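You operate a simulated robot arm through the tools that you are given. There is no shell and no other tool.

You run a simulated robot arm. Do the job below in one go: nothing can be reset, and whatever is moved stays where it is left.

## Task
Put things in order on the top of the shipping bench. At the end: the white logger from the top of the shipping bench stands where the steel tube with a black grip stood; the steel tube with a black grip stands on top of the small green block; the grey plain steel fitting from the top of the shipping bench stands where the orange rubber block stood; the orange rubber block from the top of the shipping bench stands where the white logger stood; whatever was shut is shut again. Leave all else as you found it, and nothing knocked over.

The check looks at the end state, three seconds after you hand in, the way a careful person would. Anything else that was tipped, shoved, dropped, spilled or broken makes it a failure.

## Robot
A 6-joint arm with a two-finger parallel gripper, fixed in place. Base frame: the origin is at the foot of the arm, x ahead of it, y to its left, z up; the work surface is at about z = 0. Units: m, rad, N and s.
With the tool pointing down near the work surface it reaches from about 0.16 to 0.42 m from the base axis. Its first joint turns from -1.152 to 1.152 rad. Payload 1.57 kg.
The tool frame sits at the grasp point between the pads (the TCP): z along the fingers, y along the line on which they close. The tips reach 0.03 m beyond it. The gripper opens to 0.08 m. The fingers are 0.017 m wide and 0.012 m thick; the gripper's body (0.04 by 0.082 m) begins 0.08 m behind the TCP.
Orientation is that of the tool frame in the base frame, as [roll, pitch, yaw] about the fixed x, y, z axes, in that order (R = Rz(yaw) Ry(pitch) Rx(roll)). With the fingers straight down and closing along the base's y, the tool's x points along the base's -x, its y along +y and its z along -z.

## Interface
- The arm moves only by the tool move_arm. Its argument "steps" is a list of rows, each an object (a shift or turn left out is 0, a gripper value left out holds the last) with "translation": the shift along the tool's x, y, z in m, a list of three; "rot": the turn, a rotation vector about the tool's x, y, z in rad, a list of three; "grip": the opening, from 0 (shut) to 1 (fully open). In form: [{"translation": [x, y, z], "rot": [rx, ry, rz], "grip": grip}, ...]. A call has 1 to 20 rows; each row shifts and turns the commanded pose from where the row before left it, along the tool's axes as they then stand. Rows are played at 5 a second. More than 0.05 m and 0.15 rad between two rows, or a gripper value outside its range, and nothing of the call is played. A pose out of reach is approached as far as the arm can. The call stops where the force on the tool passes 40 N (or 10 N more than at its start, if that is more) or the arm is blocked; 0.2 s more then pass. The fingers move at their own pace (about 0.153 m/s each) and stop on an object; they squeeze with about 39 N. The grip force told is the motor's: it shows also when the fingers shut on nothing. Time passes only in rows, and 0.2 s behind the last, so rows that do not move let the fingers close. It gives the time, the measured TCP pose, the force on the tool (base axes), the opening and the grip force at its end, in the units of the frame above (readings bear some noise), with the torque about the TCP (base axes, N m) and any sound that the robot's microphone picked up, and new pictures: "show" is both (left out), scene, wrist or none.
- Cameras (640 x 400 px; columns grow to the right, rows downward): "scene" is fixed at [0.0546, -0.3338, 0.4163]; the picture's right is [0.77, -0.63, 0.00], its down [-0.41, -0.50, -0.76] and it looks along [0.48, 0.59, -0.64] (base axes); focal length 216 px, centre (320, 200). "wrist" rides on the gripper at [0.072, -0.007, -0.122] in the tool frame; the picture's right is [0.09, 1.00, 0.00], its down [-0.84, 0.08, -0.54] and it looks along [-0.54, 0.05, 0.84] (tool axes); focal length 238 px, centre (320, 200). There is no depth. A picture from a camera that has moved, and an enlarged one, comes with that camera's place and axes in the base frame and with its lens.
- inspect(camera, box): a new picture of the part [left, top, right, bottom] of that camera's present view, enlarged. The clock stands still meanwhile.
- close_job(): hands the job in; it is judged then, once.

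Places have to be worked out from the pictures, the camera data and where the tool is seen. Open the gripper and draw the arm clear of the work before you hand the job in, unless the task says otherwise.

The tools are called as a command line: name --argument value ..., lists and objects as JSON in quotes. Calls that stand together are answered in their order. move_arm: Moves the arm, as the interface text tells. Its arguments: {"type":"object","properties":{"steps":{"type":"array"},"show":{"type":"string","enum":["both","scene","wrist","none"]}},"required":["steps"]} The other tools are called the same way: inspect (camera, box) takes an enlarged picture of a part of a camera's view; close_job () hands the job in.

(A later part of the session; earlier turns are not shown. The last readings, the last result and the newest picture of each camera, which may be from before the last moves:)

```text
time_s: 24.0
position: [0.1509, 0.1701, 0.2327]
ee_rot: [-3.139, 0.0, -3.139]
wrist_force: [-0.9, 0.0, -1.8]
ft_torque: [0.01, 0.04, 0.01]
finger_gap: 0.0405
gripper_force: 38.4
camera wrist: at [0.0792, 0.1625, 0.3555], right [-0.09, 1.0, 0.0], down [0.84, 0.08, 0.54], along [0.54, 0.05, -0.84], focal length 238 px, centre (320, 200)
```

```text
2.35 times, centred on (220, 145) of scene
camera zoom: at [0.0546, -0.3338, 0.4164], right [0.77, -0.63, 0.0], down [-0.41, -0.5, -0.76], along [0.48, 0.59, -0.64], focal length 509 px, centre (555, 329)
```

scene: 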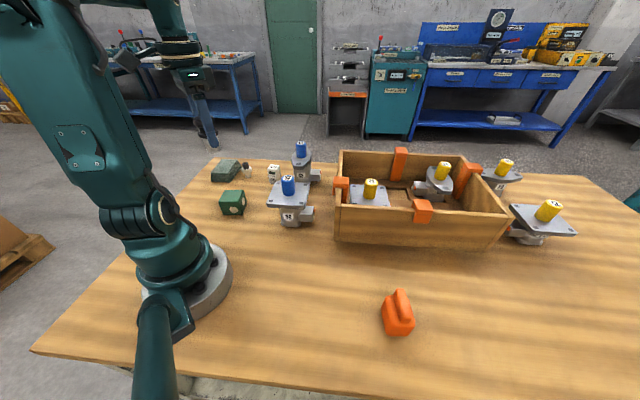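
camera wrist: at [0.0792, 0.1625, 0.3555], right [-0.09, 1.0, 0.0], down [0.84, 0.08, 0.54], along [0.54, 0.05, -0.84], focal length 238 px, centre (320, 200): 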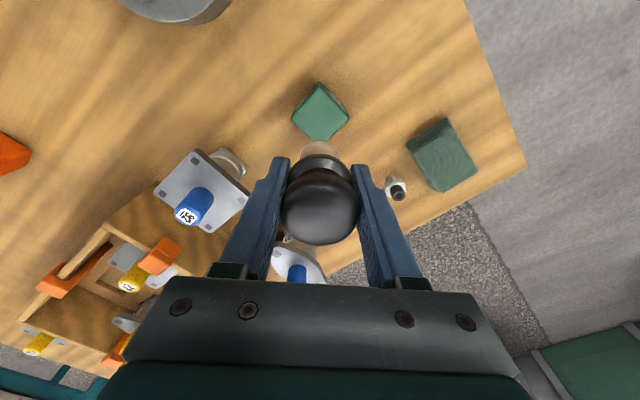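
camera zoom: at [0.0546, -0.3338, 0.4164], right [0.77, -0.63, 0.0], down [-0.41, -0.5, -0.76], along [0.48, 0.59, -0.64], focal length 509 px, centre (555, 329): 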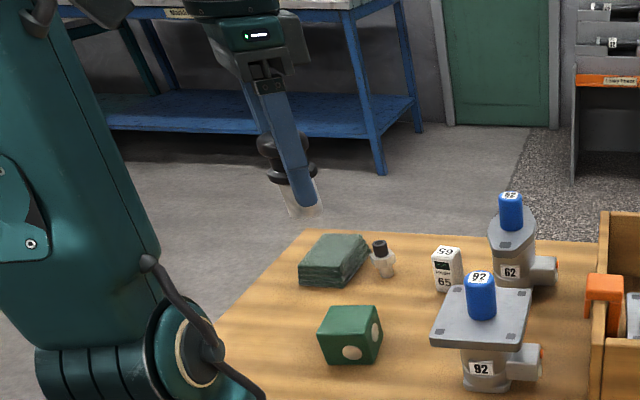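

Block top centre reads about (0.1545, 0.169), the tool is at about (0.1512, 0.1695). I shift 2.5 mm forward and lower until the tube's base is about 15 mm above the block, then look.

move_arm --steps '[{"translation": [-0.0025, 0, 0.02], "grip": 0}, {"translation": [0, 0, 0.03]}, {"translation": [0, 0, 0.03]}, {"translation": [0, 0, 0.025]}, {"translation": [0, 0, 0.015]}, {"translation": [0, 0, 0]}]' --show "both"

inspect --camera "scene" --box '[190, 120, 290, 230]'

inspect --camera "wrist" --box '[260, 90, 380, 250]'

```text
time_s: 25.4
position: [0.1548, 0.1699, 0.112]
ee_rot: [-3.141, 0.0, -3.139]
wrist_force: [-0.6, -0.8, -1.2]
ft_torque: [0.0, -0.02, -0.01]
finger_gap: 0.0404
gripper_force: 39.0
camera wrist: at [0.0819, 0.1623, 0.2357], right [-0.09, 1.0, 0.0], down [0.84, 0.08, 0.54], along [0.54, 0.05, -0.84], focal length 238 px, centre (320, 200)
```

scene: 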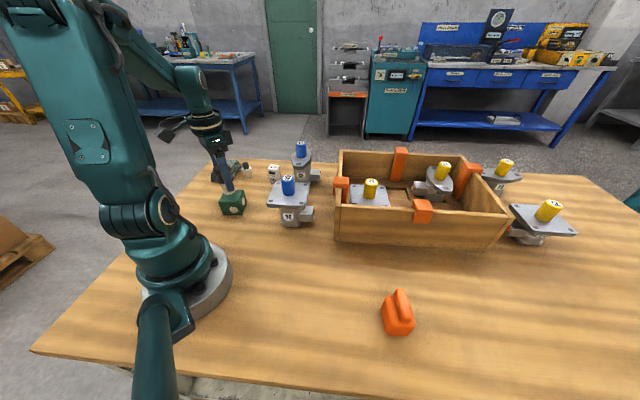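
wrist: 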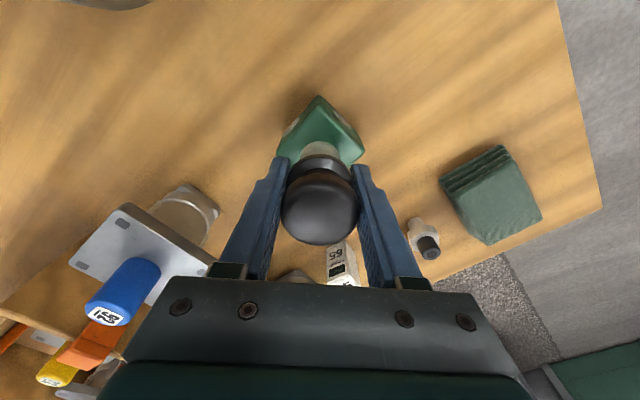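

```text
3.64 times, centred on (240, 175) of scene
camera zoom: at [0.0546, -0.3338, 0.4164], right [0.77, -0.63, 0.0], down [-0.41, -0.5, -0.76], along [0.48, 0.59, -0.64], focal length 787 px, centre (611, 291)
```

zoom: 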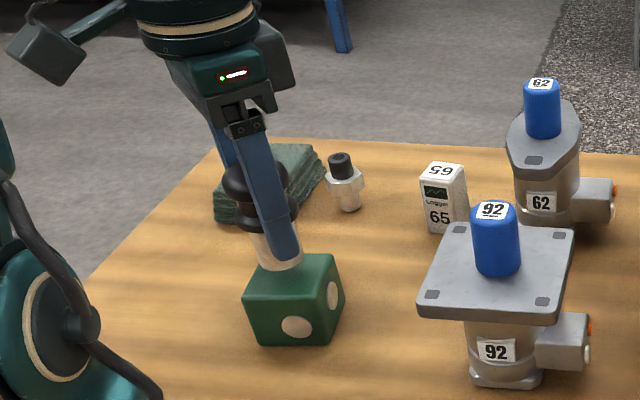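

```text
2.50 times, centred on (320, 170) of wrist
camera zoom: at [0.0819, 0.1623, 0.2357], right [-0.09, 1.0, 0.0], down [0.84, 0.08, 0.54], along [0.54, 0.05, -0.84], focal length 596 px, centre (320, 275)
```

zoom: 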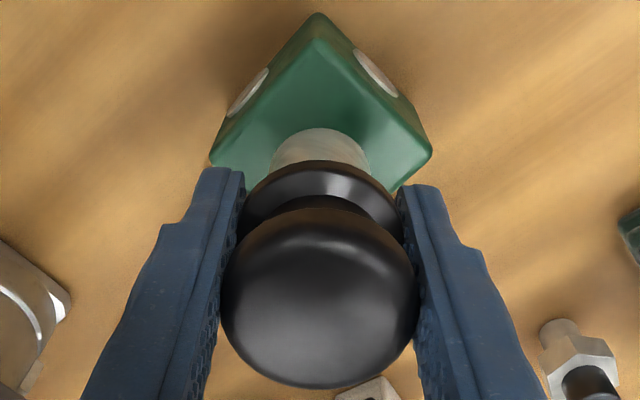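

Tube base is above the block's centre with about 15 mm to go. I lower most of that gently and read the force.

move_arm --steps '[{"translation": [0, 0, 0.005], "grip": 0}, {"translation": [0, 0, 0.004]}, {"translation": [0, 0, 0.003]}, {"translation": [0, 0, 0.001]}, {"translation": [0, 0, 0]}]' --show "wrist"

inspect --camera "scene" --box '[210, 150, 270, 220]'

```text
time_s: 26.6
position: [0.1544, 0.1688, 0.0996]
ee_rot: [-3.14, 0.002, -3.141]
wrist_force: [-0.3, -0.1, -1.3]
ft_torque: [-0.02, -0.03, 0.0]
finger_gap: 0.0404
gripper_force: 39.5
camera wrist: at [0.0823, 0.1618, 0.223], right [-0.09, 1.0, 0.0], down [0.84, 0.08, 0.54], along [0.54, 0.05, -0.84], focal length 238 px, centre (320, 200)
```

wrist: 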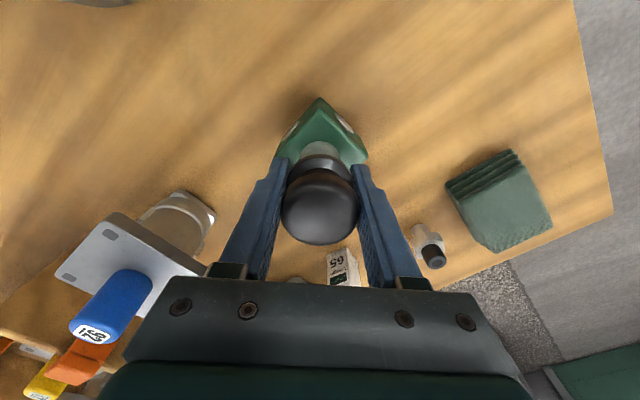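

```text
5.71 times, centred on (240, 185) of scene
camera zoom: at [0.0546, -0.3338, 0.4164], right [0.77, -0.63, 0.0], down [-0.41, -0.5, -0.76], along [0.48, 0.59, -0.64], focal length 1236 px, centre (777, 286)
```

zoom: 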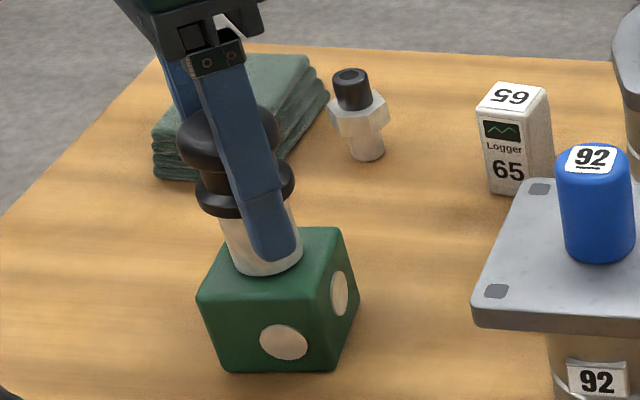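

The base is within a millimetre or two of the block's top, no contact force yet. I creep down a little further.

move_arm --steps '[{"translation": [0, 0, 0.001], "grip": 0}, {"translation": [0, 0, 0.001]}, {"translation": [0, 0, 0]}]' --show "none"

```text
time_s: 27.4
position: [0.155, 0.1688, 0.0977]
ee_rot: [-3.139, -0.002, -3.139]
wrist_force: [-0.2, -0.5, -1.1]
ft_torque: [-0.02, -0.01, 0.02]
finger_gap: 0.0404
gripper_force: 38.6
```

Still only the tube's weight on the hand (-1.1 N), so I lower one more millimetre at a time.

move_arm --steps '[{"translation": [0, 0, 0.001], "grip": 0}, {"translation": [0, 0, 0]}]' --show "none"

```text
time_s: 28.0
position: [0.1542, 0.1675, 0.098]
ee_rot: [-3.139, 0.0, -3.141]
wrist_force: [0.7, 0.7, 2.3]
ft_torque: [0.01, 0.02, -0.01]
finger_gap: 0.0404
gripper_force: 39.0
```

The force turned to +2.3 N: the base rests on the block. I open the fingers and look.

move_arm --steps '[{"grip": 0.6}, {"grip": 0.8}, {"grip": 1}, {"grip": 1}]' --show "both"

inspect --camera "scene" --box '[200, 140, 280, 220]'

```text
time_s: 29.0
position: [0.1538, 0.1686, 0.0958]
ee_rot: [-3.141, 0.001, -3.14]
wrist_force: [1.1, 0.0, 0.7]
ft_torque: [0.01, -0.02, 0.0]
finger_gap: 0.0803
gripper_force: 0.0
camera wrist: at [0.0826, 0.1612, 0.2207], right [-0.09, 1.0, 0.0], down [0.84, 0.08, 0.54], along [0.54, 0.05, -0.84], focal length 238 px, centre (320, 200)
```

scene: 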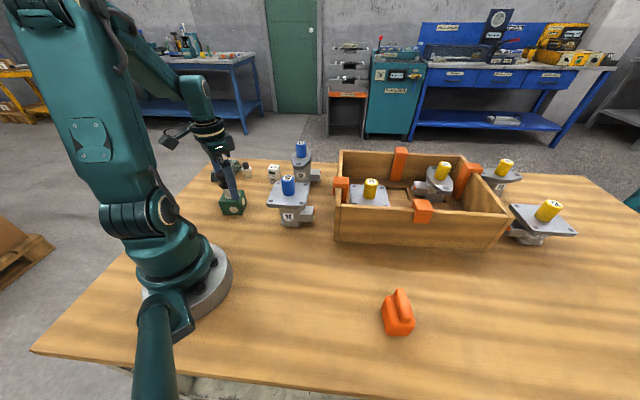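
wrist: 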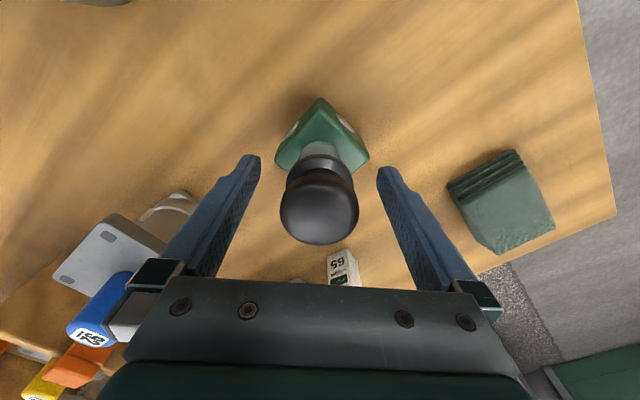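

```text
5.00 times, centred on (240, 180) of scene
camera zoom: at [0.0546, -0.3338, 0.4163], right [0.77, -0.63, 0.0], down [-0.41, -0.5, -0.76], along [0.48, 0.59, -0.64], focal length 1082 px, centre (720, 300)
```

zoom: 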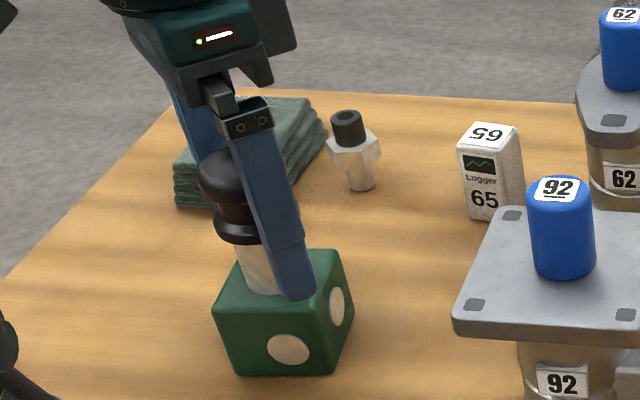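

The tube stands on the block. I raise the open hand straight up clear of it, then move out over the logger and turn the hand about 50° to match the logger's faces.

move_arm --steps '[{"translation": [0, 0, -0.01], "grip": 1}, {"translation": [0, 0, -0.03]}, {"translation": [0, 0, -0.04]}, {"translation": [0, 0, -0.04]}, {"translation": [0, 0, -0.03]}, {"translation": [-0.02, 0.005, 0]}, {"translation": [-0.03, 0.008, 0.01]}, {"translation": [-0.03, 0.008, 0.01]}, {"translation": [-0.03, 0.008, 0.02]}, {"translation": [-0.03, 0.008, 0.02]}, {"translation": [-0.019, 0.0055, 0.01]}, {"rot": [0, 0, 0.144]}, {"rot": [0, 0, 0.144]}, {"rot": [0, 0, 0.144]}, {"rot": [0, 0, 0.144]}, {"rot": [0, 0, 0.144]}, {"rot": [0, 0, 0.144]}, {"translation": [0, 0, 0]}]' --show "both"

inspect --camera "scene" --box '[200, 110, 320, 220]'

```text
time_s: 32.8
position: [0.3142, 0.2101, 0.1758]
ee_rot: [3.141, 0.001, 2.279]
wrist_force: [0.0, 0.4, 0.2]
ft_torque: [-0.02, -0.03, 0.0]
finger_gap: 0.0799
gripper_force: 0.0
camera wrist: at [0.2623, 0.261, 0.2994], right [0.7, 0.72, 0.0], down [0.6, -0.59, 0.54], along [0.39, -0.38, -0.84], focal length 238 px, centre (320, 200)
```

scene: 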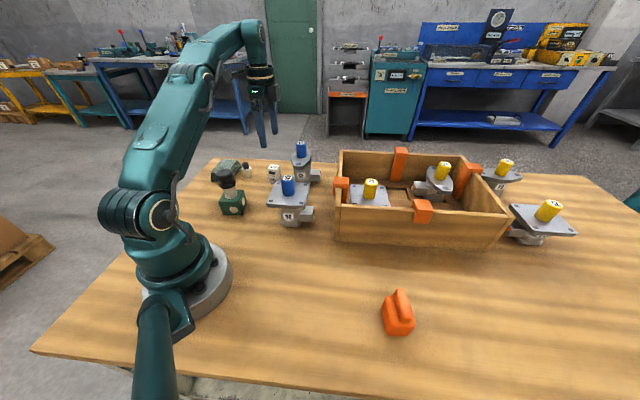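
wrist: 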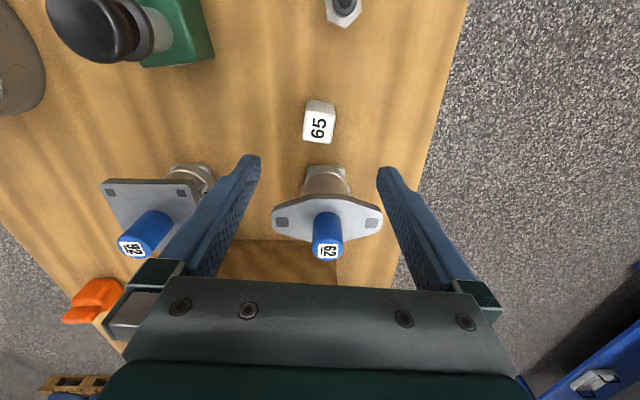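

```text
3.64 times, centred on (260, 165) of scene
camera zoom: at [0.0546, -0.3338, 0.4163], right [0.77, -0.63, 0.0], down [-0.41, -0.5, -0.76], along [0.48, 0.59, -0.64], focal length 787 px, centre (538, 327)
```

zoom: 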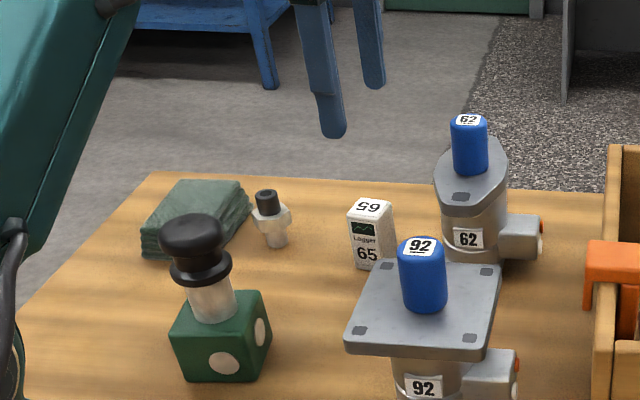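

The tube stands upright centred on the block. I enlarge the logger in the wrist view to check alignment.

inspect --camera "wrist" --box '[260, 70, 390, 270]'

inspect --camera "wrist" --box '[280, 80, 360, 160]'

```text
2.00 times, centred on (325, 170) of wrist
camera zoom: at [0.2623, 0.261, 0.2994], right [0.7, 0.72, 0.0], down [0.6, -0.59, 0.54], along [0.39, -0.38, -0.84], focal length 477 px, centre (310, 260)
```

zoom: 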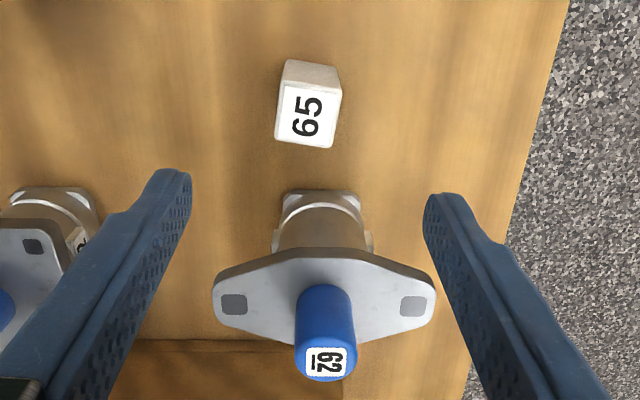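

```text
5.00 times, centred on (320, 120) of wrist
camera zoom: at [0.2623, 0.261, 0.2994], right [0.7, 0.72, 0.0], down [0.6, -0.59, 0.54], along [0.39, -0.38, -0.84], focal length 1192 px, centre (320, 600)
```

zoom: 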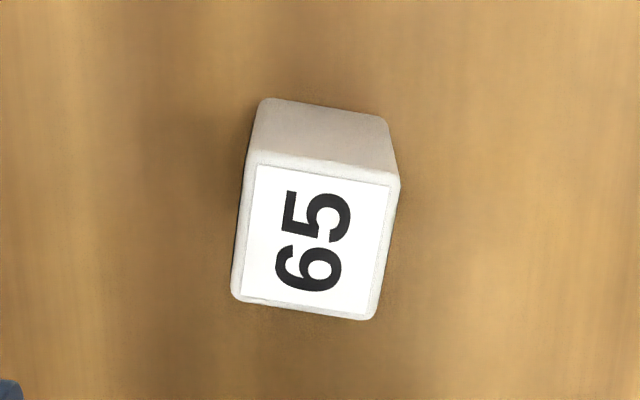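

The logger is turned about 35° (not 40°) and centred near (0.3118, 0.2113). I turn 5° more, shift a few mm, and come down to z about 0.10 to check finger clearance.

move_arm --steps '[{"translation": [0.0025, -0.0014, 0.0], "rot": [0, 0, 0.093], "grip": 1}, {"translation": [0, 0, 0.025]}, {"translation": [0, 0, 0.03]}, {"translation": [0, 0, 0.02]}, {"translation": [0, 0, 0]}]' --show "both"

inspect --camera "wrist" --box '[230, 80, 410, 260]'

```text
time_s: 34.0
position: [0.3133, 0.2122, 0.1013]
ee_rot: [3.141, -0.001, 2.184]
wrist_force: [0.4, 1.1, 0.5]
ft_torque: [-0.03, -0.02, 0.0]
finger_gap: 0.0799
gripper_force: 0.1
camera wrist: at [0.2651, 0.2664, 0.2247], right [0.76, 0.65, 0.0], down [0.55, -0.64, 0.54], along [0.35, -0.41, -0.84], focal length 238 px, centre (320, 200)
```

scene: 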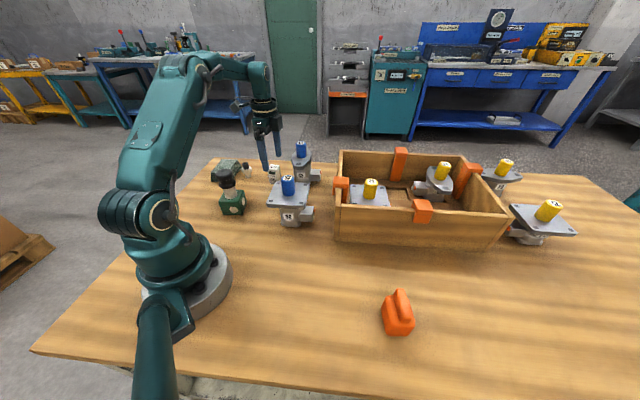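
wrist: 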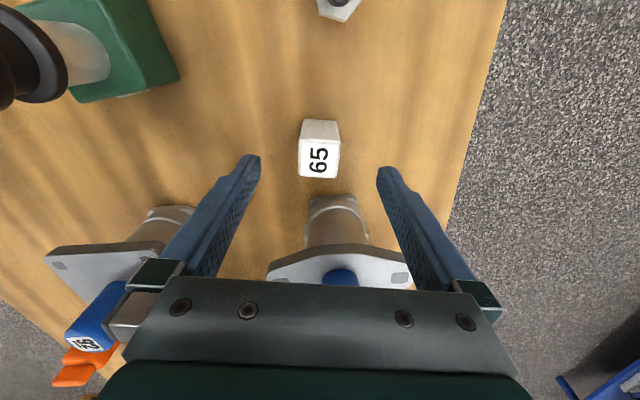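

```text
2.22 times, centred on (320, 170) of wrist
camera zoom: at [0.2651, 0.2664, 0.2247], right [0.76, 0.65, 0.0], down [0.55, -0.64, 0.54], along [0.35, -0.41, -0.84], focal length 530 px, centre (320, 267)
```

zoom: 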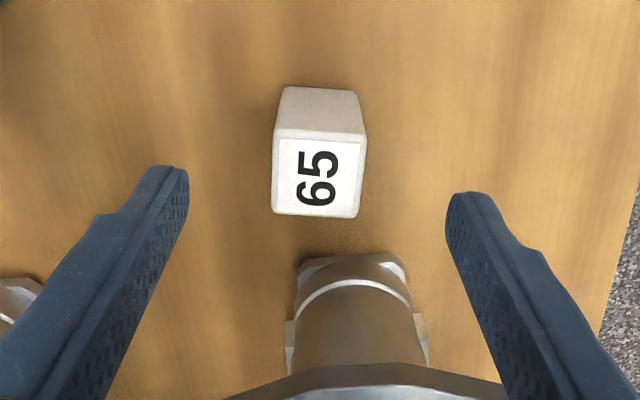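

The hand is now square with the logger and centred within about 1.5 mm. I make that correction, go down to z about 0.036 and close on it.

move_arm --steps '[{"translation": [0.001, -0.001, 0.02], "grip": 1}, {"translation": [0, 0, 0.02]}, {"translation": [0, 0, 0.015]}, {"translation": [0, 0, 0.01]}, {"translation": [0, 0, 0]}]' --show "both"

inspect --camera "wrist" --box '[230, 110, 410, 290]'

inspect --camera "scene" --box '[220, 110, 340, 220]'

```text
time_s: 35.2
position: [0.3108, 0.2116, 0.0379]
ee_rot: [3.14, -0.001, 2.186]
wrist_force: [0.5, 0.9, 0.7]
ft_torque: [-0.02, 0.04, 0.01]
finger_gap: 0.0798
gripper_force: 0.0
camera wrist: at [0.2627, 0.2672, 0.1607], right [0.76, 0.65, 0.0], down [0.55, -0.64, 0.54], along [0.35, -0.41, -0.84], focal length 238 px, centre (320, 200)
```

scene: 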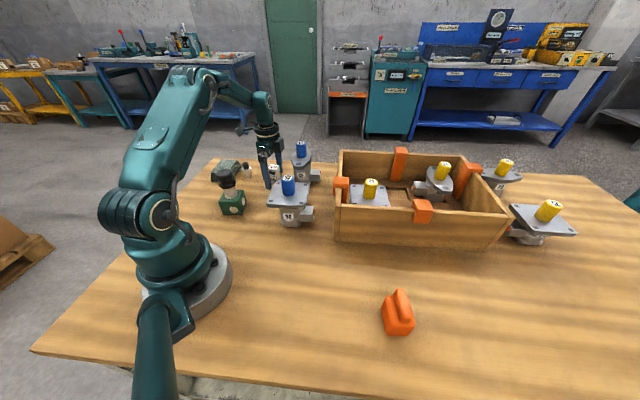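
wrist: 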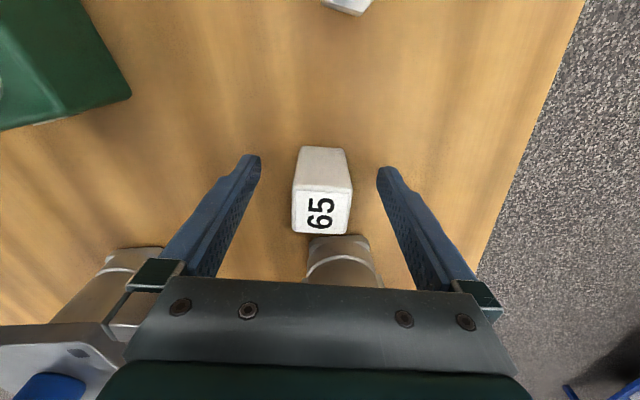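

```text
2.22 times, centred on (320, 200) of wrist
camera zoom: at [0.2627, 0.2672, 0.1607], right [0.76, 0.65, 0.0], down [0.55, -0.64, 0.54], along [0.35, -0.41, -0.84], focal length 530 px, centre (320, 200)
```

zoom: 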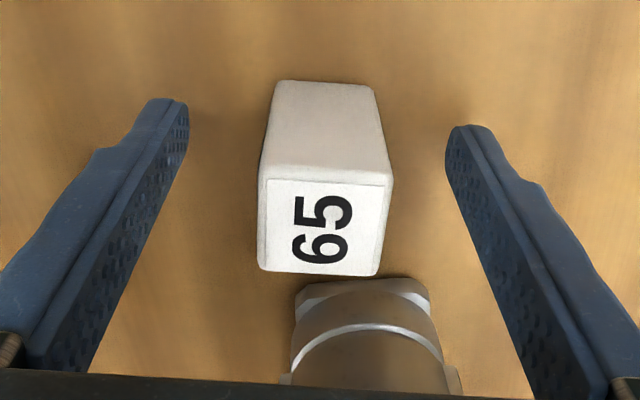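

```text
3.64 times, centred on (280, 165) of scene
camera zoom: at [0.0546, -0.3338, 0.4163], right [0.77, -0.63, 0.0], down [-0.41, -0.5, -0.76], along [0.48, 0.59, -0.64], focal length 787 px, centre (466, 327)
```

zoom: 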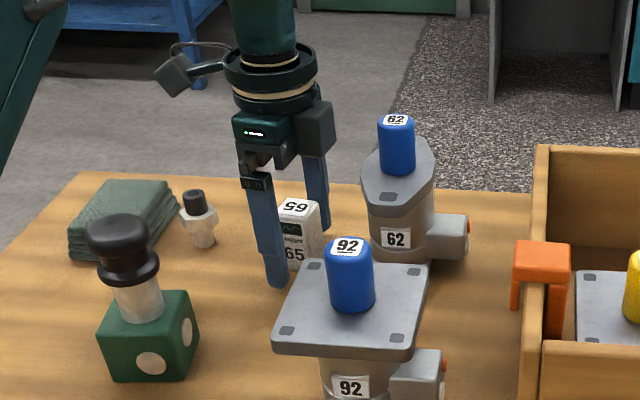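

Fingers clear the logger on both sides and the valve is untouched. I record the logger's spot as (0.311, 0.2115) and close.

move_arm --steps '[{"grip": 0.5}, {"grip": 0.3}, {"grip": 0}, {"grip": 0}, {"grip": 0}, {"translation": [0, 0, -0.003]}, {"translation": [0, 0, -0.007]}, {"translation": [0, 0, -0.01]}, {"translation": [0, 0, -0.01]}, {"translation": [0, 0, 0]}]' --show "both"

```text
time_s: 37.4
position: [0.3081, 0.2129, 0.0684]
ee_rot: [-3.141, 0.001, 2.185]
wrist_force: [-0.2, -0.4, -1.7]
ft_torque: [-0.02, 0.0, 0.03]
finger_gap: 0.0303
gripper_force: 39.1
camera wrist: at [0.2627, 0.2668, 0.1911], right [0.76, 0.65, 0.0], down [0.55, -0.64, 0.54], along [0.35, -0.41, -0.84], focal length 238 px, centre (320, 200)
```

scene: 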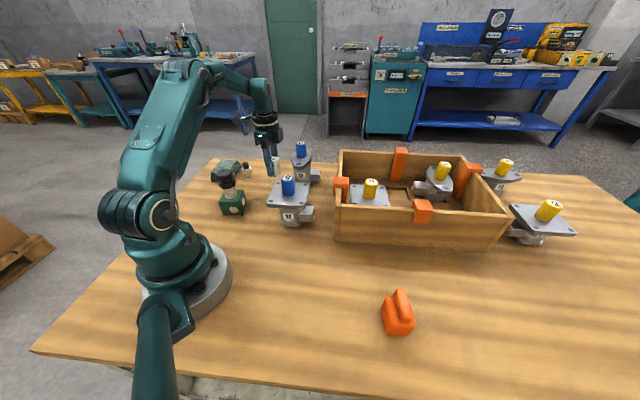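
wrist: 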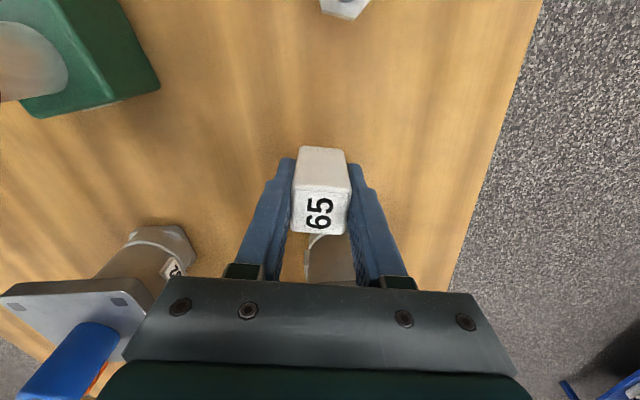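

The logger is held (gap 0.030 m) and lifted cleanly. I rise further and turn the hand back to its default heading before carrying it across.

move_arm --steps '[{"translation": [0, 0, -0.02], "grip": 0}, {"translation": [0, 0, -0.03]}, {"translation": [0, 0, -0.03]}, {"translation": [0, 0, -0.03]}, {"translation": [0, 0, -0.015]}, {"rot": [0, 0, -0.137]}, {"rot": [0, 0, -0.137]}, {"rot": [0, 0, -0.137]}, {"rot": [0, 0, -0.137]}, {"rot": [0, 0, -0.137]}, {"rot": [0, 0, -0.137]}, {"rot": [0, 0, -0.135]}, {"translation": [0, 0, 0]}]' --show "wrist"

```text
time_s: 40.2
position: [0.3085, 0.2129, 0.1905]
ee_rot: [-3.139, -0.001, -3.141]
wrist_force: [0.1, 0.4, -0.6]
ft_torque: [-0.01, 0.01, 0.01]
finger_gap: 0.0302
gripper_force: 38.9
camera wrist: at [0.2366, 0.2049, 0.3137], right [-0.1, 1.0, 0.0], down [0.84, 0.08, 0.54], along [0.54, 0.05, -0.84], focal length 238 px, centre (320, 200)
```

wrist: 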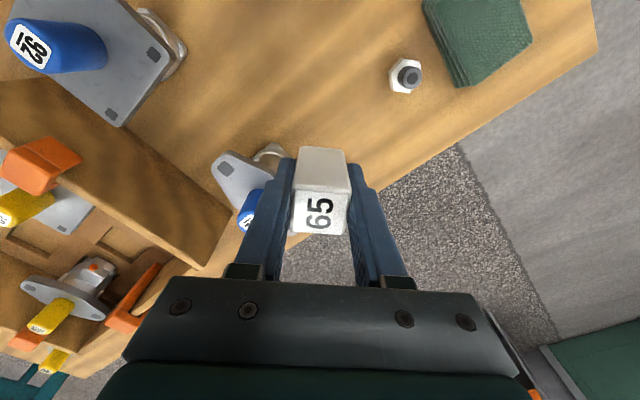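

The logger hangs level. I use this view to measure the fitting more exactly before going on.

inspect --camera "wrist" --box '[370, 40, 440, 110]'

```text
5.71 times, centred on (405, 75) of wrist
camera zoom: at [0.2366, 0.2049, 0.3137], right [-0.1, 1.0, 0.0], down [0.84, 0.08, 0.54], along [0.54, 0.05, -0.84], focal length 1362 px, centre (-166, 914)
```

zoom: 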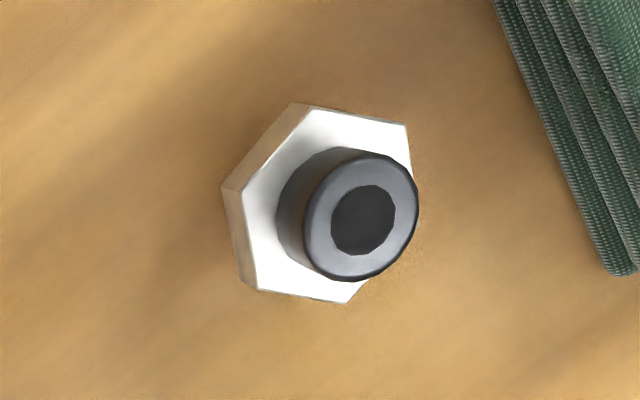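

Fitting measured at about (0.2533, 0.2946) with hex flats facing about 47° — useful later. Now I carry the logger inward and up, then across to the tube's original spot.

move_arm --steps '[{"translation": [0.015, -0.01, -0.01], "grip": 0}, {"translation": [0.028, -0.02, -0.018]}, {"translation": [0.028, -0.02, -0.02]}, {"translation": [0.0136, -0.025, 0]}, {"translation": [0, -0.03, 0]}, {"translation": [0, -0.032, 0]}, {"translation": [0, -0.032, 0]}, {"translation": [0, -0.032, 0]}, {"translation": [0, -0.032, 0]}, {"translation": [0, -0.032, 0]}, {"translation": [0, -0.032, 0]}, {"translation": [0, -0.032, 0]}, {"translation": [0, -0.032, 0]}, {"translation": [0, -0.03, 0]}, {"translation": [0, -0.025, 0]}, {"translation": [0, -0.0117, 0]}, {"translation": [0, 0, 0.03]}, {"translation": [0, 0, 0.04]}, {"translation": [0, 0, 0.03]}, {"translation": [0, 0, 0]}]' --show "both"

```text
time_s: 44.4
position: [0.2258, -0.2153, 0.1394]
ee_rot: [-3.14, 0.001, -3.14]
wrist_force: [0.4, 0.0, -0.9]
ft_torque: [-0.03, -0.03, 0.02]
finger_gap: 0.0304
gripper_force: 39.1
camera wrist: at [0.1542, -0.2221, 0.2636], right [-0.09, 1.0, 0.0], down [0.84, 0.08, 0.54], along [0.54, 0.05, -0.84], focal length 238 px, centre (320, 200)
```

scene: 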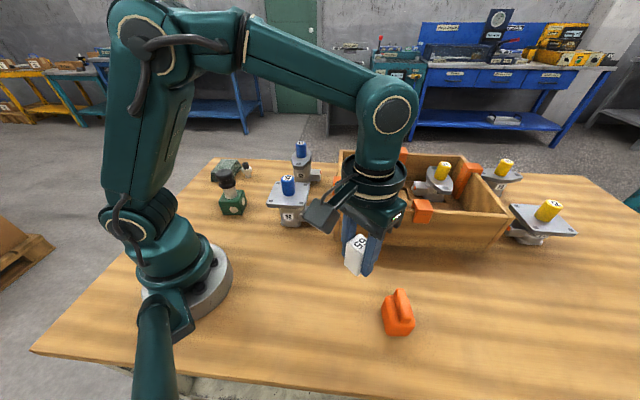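
wrist: 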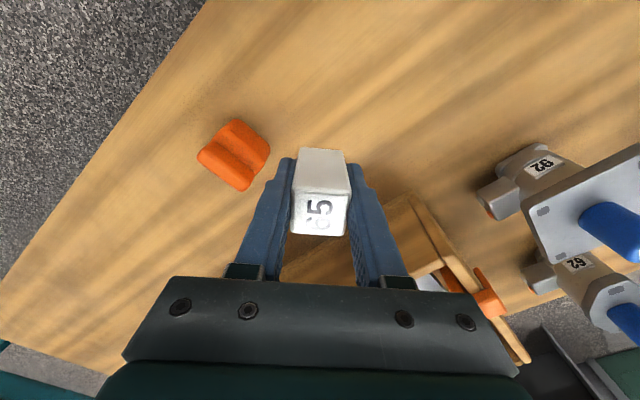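

I counted one row too many and am 30 mm past the spot in y; nothing is near. I move back 30 mm and lower to just above the bench.

move_arm --steps '[{"translation": [0, 0.015, 0], "grip": 0}, {"translation": [-0.0005, 0.015, 0]}, {"translation": [0, 0, 0.03]}, {"translation": [0, 0, 0.03]}, {"translation": [0, 0, 0.02]}, {"translation": [0, 0, 0.012]}, {"translation": [0, 0, 0]}]' --show "both"

inspect --camera "scene" --box '[310, 240, 390, 304]'

```text
time_s: 46.0
position: [0.2265, -0.1849, 0.0469]
ee_rot: [-3.14, 0.001, -3.14]
wrist_force: [-0.4, -0.3, -0.8]
ft_torque: [-0.02, -0.02, -0.03]
finger_gap: 0.0303
gripper_force: 39.3
camera wrist: at [0.1543, -0.1919, 0.1714], right [-0.09, 1.0, 0.0], down [0.84, 0.08, 0.54], along [0.54, 0.05, -0.84], focal length 238 px, centre (320, 200)
```

scene: 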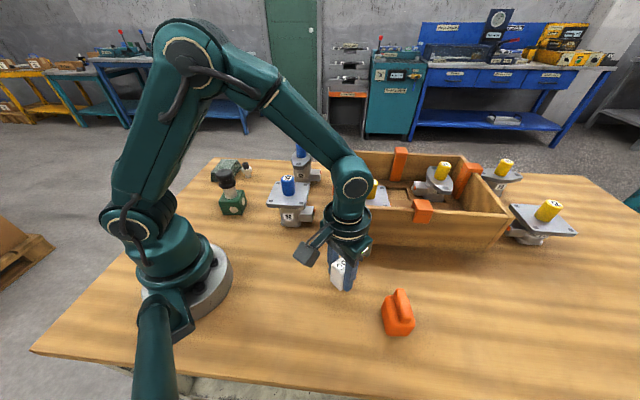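
wrist: 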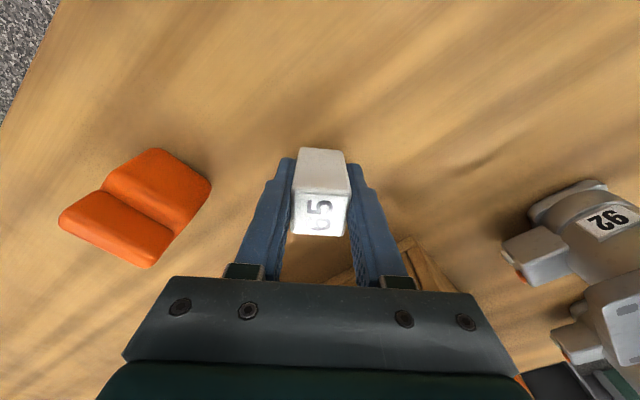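

```text
6.25 times, centred on (350, 272) of scene
camera zoom: at [0.0546, -0.3338, 0.4163], right [0.77, -0.63, 0.0], down [-0.41, -0.5, -0.76], along [0.48, 0.59, -0.64], focal length 1352 px, centre (132, -250)
```

zoom: 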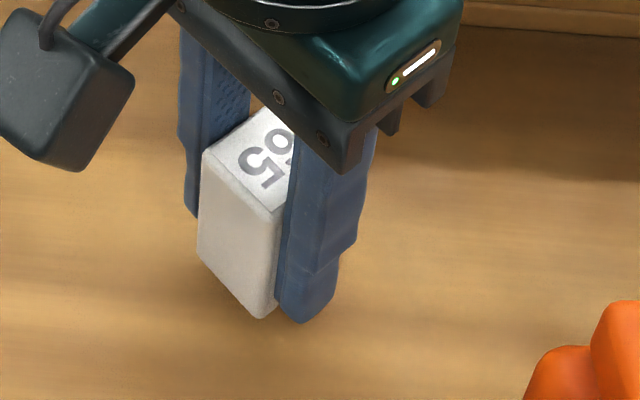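

The logger is over the spot at (0.2265, -0.185) with about 10 mm to go. I lower gently and read the force.

move_arm --steps '[{"translation": [0, 0, 0.004], "grip": 0}, {"translation": [0, 0, 0.004]}, {"translation": [0, 0, 0.002]}, {"translation": [0, 0, 0]}]' --show "none"

```text
time_s: 47.0
position: [0.2264, -0.1852, 0.0382]
ee_rot: [-3.14, 0.0, -3.141]
wrist_force: [-0.1, -0.1, -0.6]
ft_torque: [-0.01, 0.0, -0.01]
finger_gap: 0.0305
gripper_force: 39.4
```

No contact yet (force -0.6 N); I go one millimetre further.

move_arm --steps '[{"translation": [0, 0, 0.001], "grip": 0}, {"translation": [0, 0, 0]}]' --show "none"

```text
time_s: 47.6
position: [0.2258, -0.184, 0.0384]
ee_rot: [-3.141, 0.0, -3.139]
wrist_force: [0.4, -0.6, -0.3]
ft_torque: [0.02, 0.02, 0.0]
finger_gap: 0.0305
gripper_force: 38.8
```

Perhaps just touching (-0.3 N); one more millimetre to be sure before letting go.

move_arm --steps '[{"translation": [0, 0, 0.001], "grip": 0}, {"translation": [0, 0, 0]}]' --show "none"

```text
time_s: 48.2
position: [0.2265, -0.185, 0.0375]
ee_rot: [-3.141, 0.001, -3.14]
wrist_force: [-2.3, 2.9, 9.4]
ft_torque: [0.13, -0.02, 0.03]
finger_gap: 0.0303
gripper_force: 39.0
```

Contact (9.4 N). I ease up half a millimetre and open the fingers.

move_arm --steps '[{"translation": [0, 0, -0.0007], "grip": 0}, {"grip": 0.45}, {"grip": 0.7}, {"grip": 1}, {"grip": 1}]' --show "both"

inspect --camera "scene" --box '[310, 240, 390, 304]'

```text
time_s: 49.4
position: [0.2259, -0.1857, 0.0375]
ee_rot: [-3.14, -0.001, -3.14]
wrist_force: [1.0, 0.8, -0.2]
ft_torque: [0.02, -0.03, -0.01]
finger_gap: 0.08
gripper_force: 0.0
camera wrist: at [0.1542, -0.1924, 0.1603], right [-0.09, 1.0, 0.0], down [0.84, 0.08, 0.54], along [0.54, 0.05, -0.84], focal length 238 px, centre (320, 200)
```

scene: 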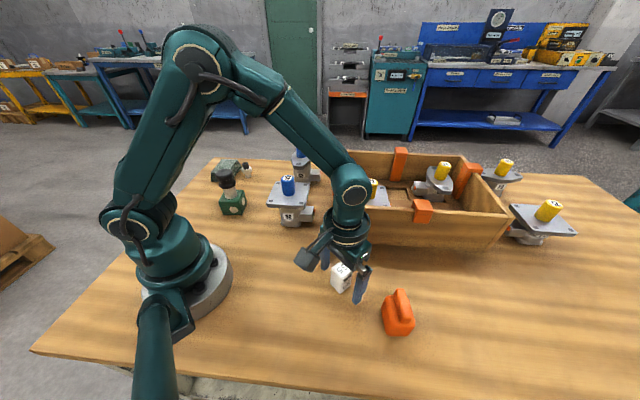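
wrist: 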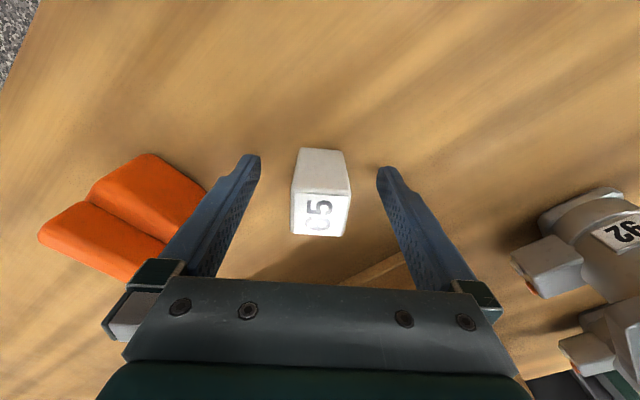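

```text
6.25 times, centred on (350, 272) of scene
camera zoom: at [0.0546, -0.3338, 0.4163], right [0.77, -0.63, 0.0], down [-0.41, -0.5, -0.76], along [0.48, 0.59, -0.64], focal length 1352 px, centre (132, -250)
```

zoom: 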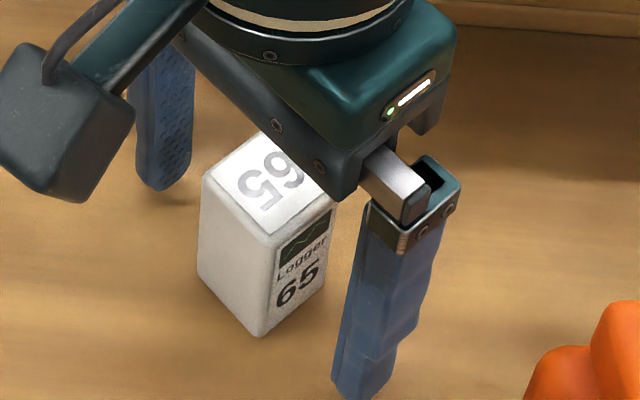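

The logger stands upright on the tube's old spot. I raise the hand straight up, then move back and right to see the orange block unobstructed.

move_arm --steps '[{"translation": [0, 0, -0.015], "grip": 1}, {"translation": [0, 0, -0.035]}, {"translation": [0, 0, -0.045]}, {"translation": [0, 0, -0.045]}, {"translation": [0, 0, -0.025]}, {"translation": [0.014, -0.03, 0]}, {"translation": [0.014, -0.03, 0]}, {"translation": [0.014, -0.035, 0]}, {"translation": [0, 0, 0]}]' --show "both"

inspect --camera "wrist" --box '[250, 100, 370, 210]'

inspect --camera "scene" --box '[310, 240, 430, 350]'

```text
time_s: 51.4
position: [0.185, -0.2811, 0.2028]
ee_rot: [3.142, 0.0, -3.14]
wrist_force: [-0.7, 0.1, -0.3]
ft_torque: [0.01, -0.03, 0.0]
finger_gap: 0.0799
gripper_force: 0.0
camera wrist: at [0.1129, -0.2888, 0.3252], right [-0.09, 1.0, 0.0], down [0.84, 0.08, 0.54], along [0.54, 0.05, -0.84], focal length 238 px, centre (320, 200)
```

scene: 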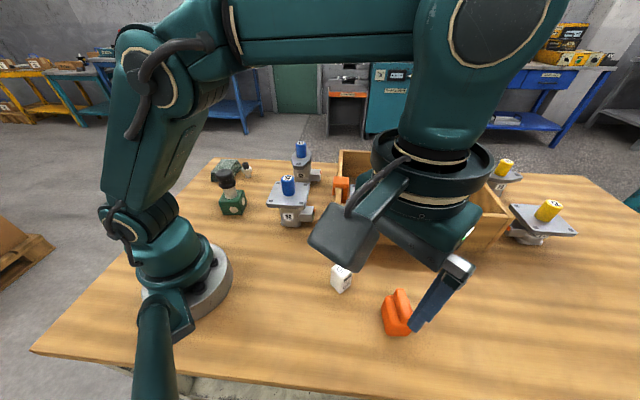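
wrist: 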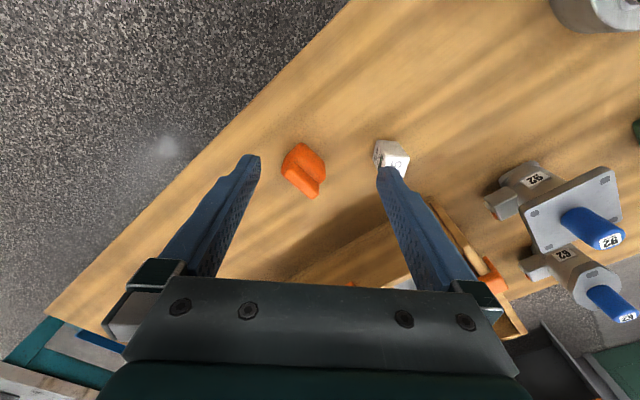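

```text
3.64 times, centred on (310, 155) of wrist
camera zoom: at [0.1129, -0.2888, 0.3252], right [-0.09, 1.0, 0.0], down [0.84, 0.08, 0.54], along [0.54, 0.05, -0.84], focal length 867 px, centre (356, 364)
```

zoom: 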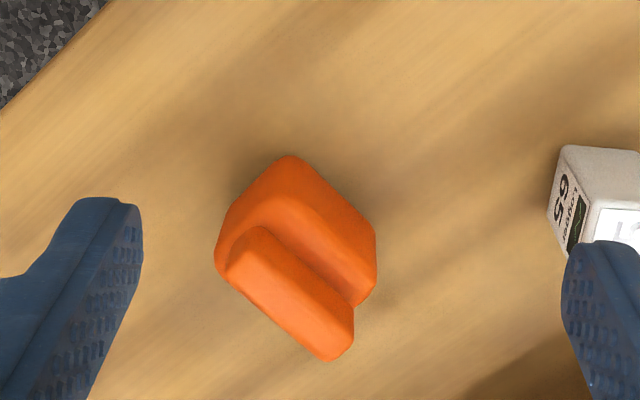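

```text
3.64 times, centred on (370, 295) of scene
camera zoom: at [0.0546, -0.3338, 0.4163], right [0.77, -0.63, 0.0], down [-0.41, -0.5, -0.76], along [0.48, 0.59, -0.64], focal length 787 px, centre (138, -146)
```

zoom: 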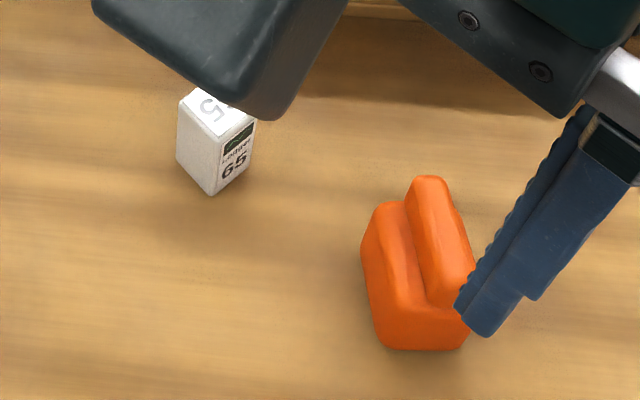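

The orange block's base centre is about (0.257, -0.297), long side turned about 48°, roughly 0.05 × 0.04 m and about 0.065 m tall with the ridge. I move above it, turn the hand 40° so it closes along the ridge, and look again.

move_arm --steps '[{"translation": [-0.024, -0.006, 0.0], "grip": 1}, {"translation": [-0.024, -0.005, 0.0]}, {"translation": [-0.024, -0.005, 0.0]}, {"rot": [0, 0, 0.14]}, {"rot": [0, 0, 0.14]}, {"rot": [0, 0, 0.14]}, {"rot": [0, 0, 0.14]}, {"rot": [0, 0, 0.14]}, {"translation": [0, 0, 0.03]}, {"translation": [0, 0, 0.03]}, {"translation": [0, 0, 0]}]' --show "both"

inspect --camera "wrist" --box '[240, 70, 400, 230]'

```text
time_s: 53.8
position: [0.2425, -0.2828, 0.132]
ee_rot: [3.141, 0.001, 2.441]
wrist_force: [0.9, 0.6, 1.4]
ft_torque: [-0.03, 0.01, 0.01]
finger_gap: 0.0798
gripper_force: 0.0
out of reach, approached as far as the arm can: row 3
camera wrist: at [0.1826, -0.2424, 0.2557], right [0.57, 0.82, 0.0], down [0.69, -0.48, 0.54], along [0.45, -0.31, -0.84], focal length 238 px, centre (320, 200)
```

scene: 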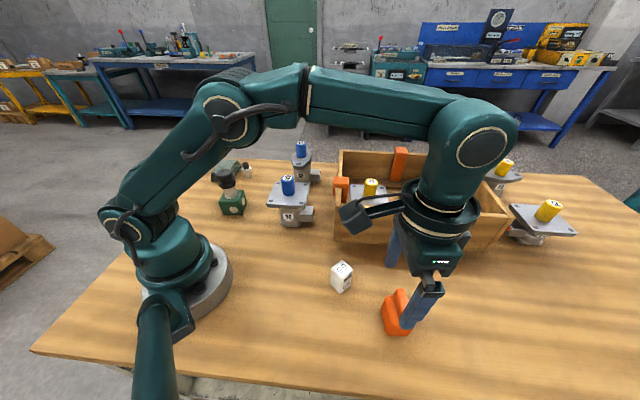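
wrist: 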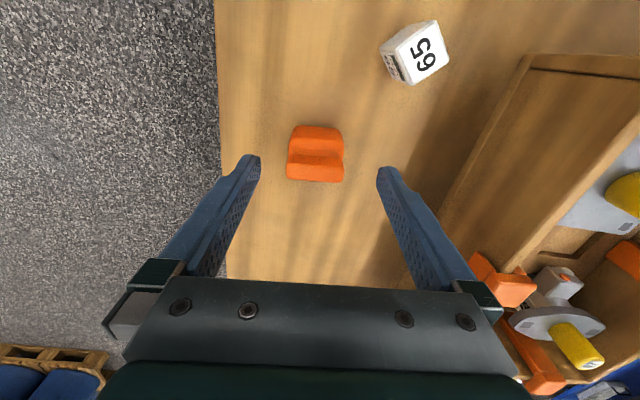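

```text
2.50 times, centred on (320, 150) of wrist
camera zoom: at [0.1826, -0.2424, 0.2557], right [0.57, 0.82, 0.0], down [0.69, -0.48, 0.54], along [0.45, -0.31, -0.84], focal length 596 px, centre (320, 325)
```

zoom: 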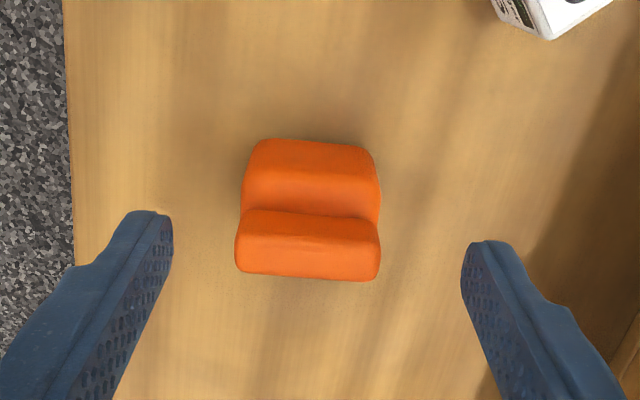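

The block is square with the hand now; its centre is about 20 mm ahead of the tool. I shift there and lower so the tips begin to straddle its ends, then check.

move_arm --steps '[{"translation": [-0.01, -0.001, 0.0], "grip": 1}, {"translation": [-0.0098, -0.001, 0.01]}, {"translation": [0, 0, 0.02]}, {"translation": [0, 0, 0.01]}, {"translation": [0, 0, 0]}]' --show "both"

inspect --camera "wrist" --box '[220, 90, 420, 290]'

inspect --camera "scene" --box '[350, 230, 470, 350]'

```text
time_s: 55.0
position: [0.2574, -0.299, 0.0928]
ee_rot: [3.141, -0.001, 2.444]
wrist_force: [0.5, 0.1, -0.2]
ft_torque: [0.03, 0.0, 0.02]
finger_gap: 0.0799
gripper_force: 0.1
camera wrist: at [0.1979, -0.2581, 0.2159], right [0.57, 0.82, 0.0], down [0.69, -0.48, 0.54], along [0.45, -0.31, -0.84], focal length 238 px, centre (320, 200)
```

scene: 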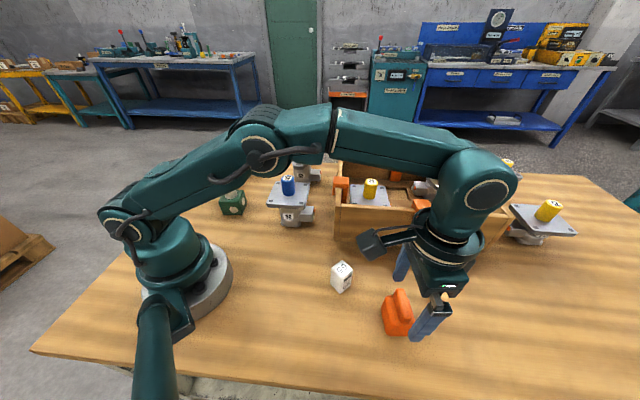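
wrist: 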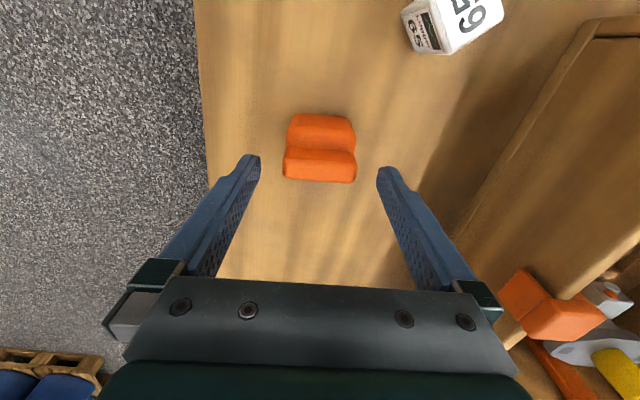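

```text
2.00 times, centred on (320, 190) of wrist
camera zoom: at [0.1979, -0.2581, 0.2159], right [0.57, 0.82, 0.0], down [0.69, -0.48, 0.54], along [0.45, -0.31, -0.84], focal length 477 px, centre (320, 220)
```

zoom: 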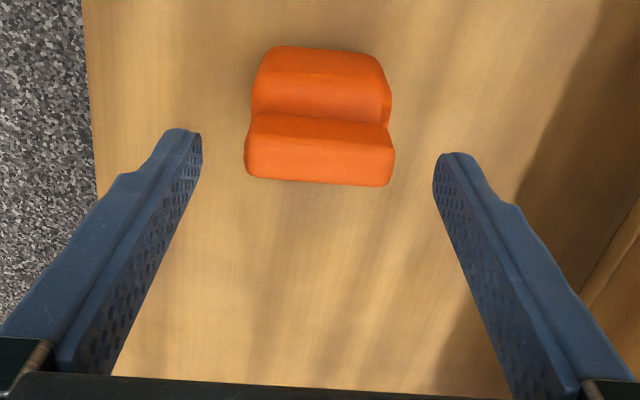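

```text
3.33 times, centred on (410, 290) of scene
camera zoom: at [0.0546, -0.3338, 0.4163], right [0.77, -0.63, 0.0], down [-0.41, -0.5, -0.76], along [0.48, 0.59, -0.64], focal length 721 px, centre (20, -100)
```

zoom: 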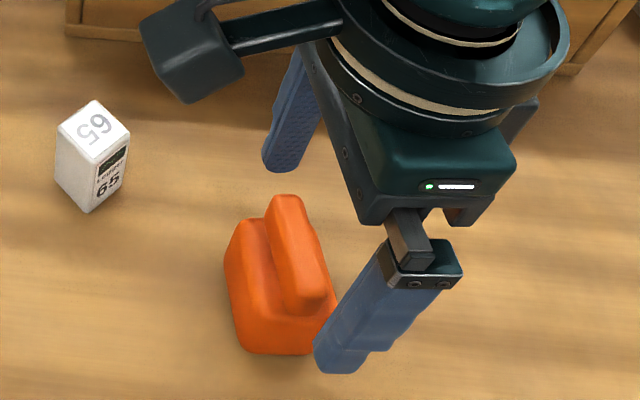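

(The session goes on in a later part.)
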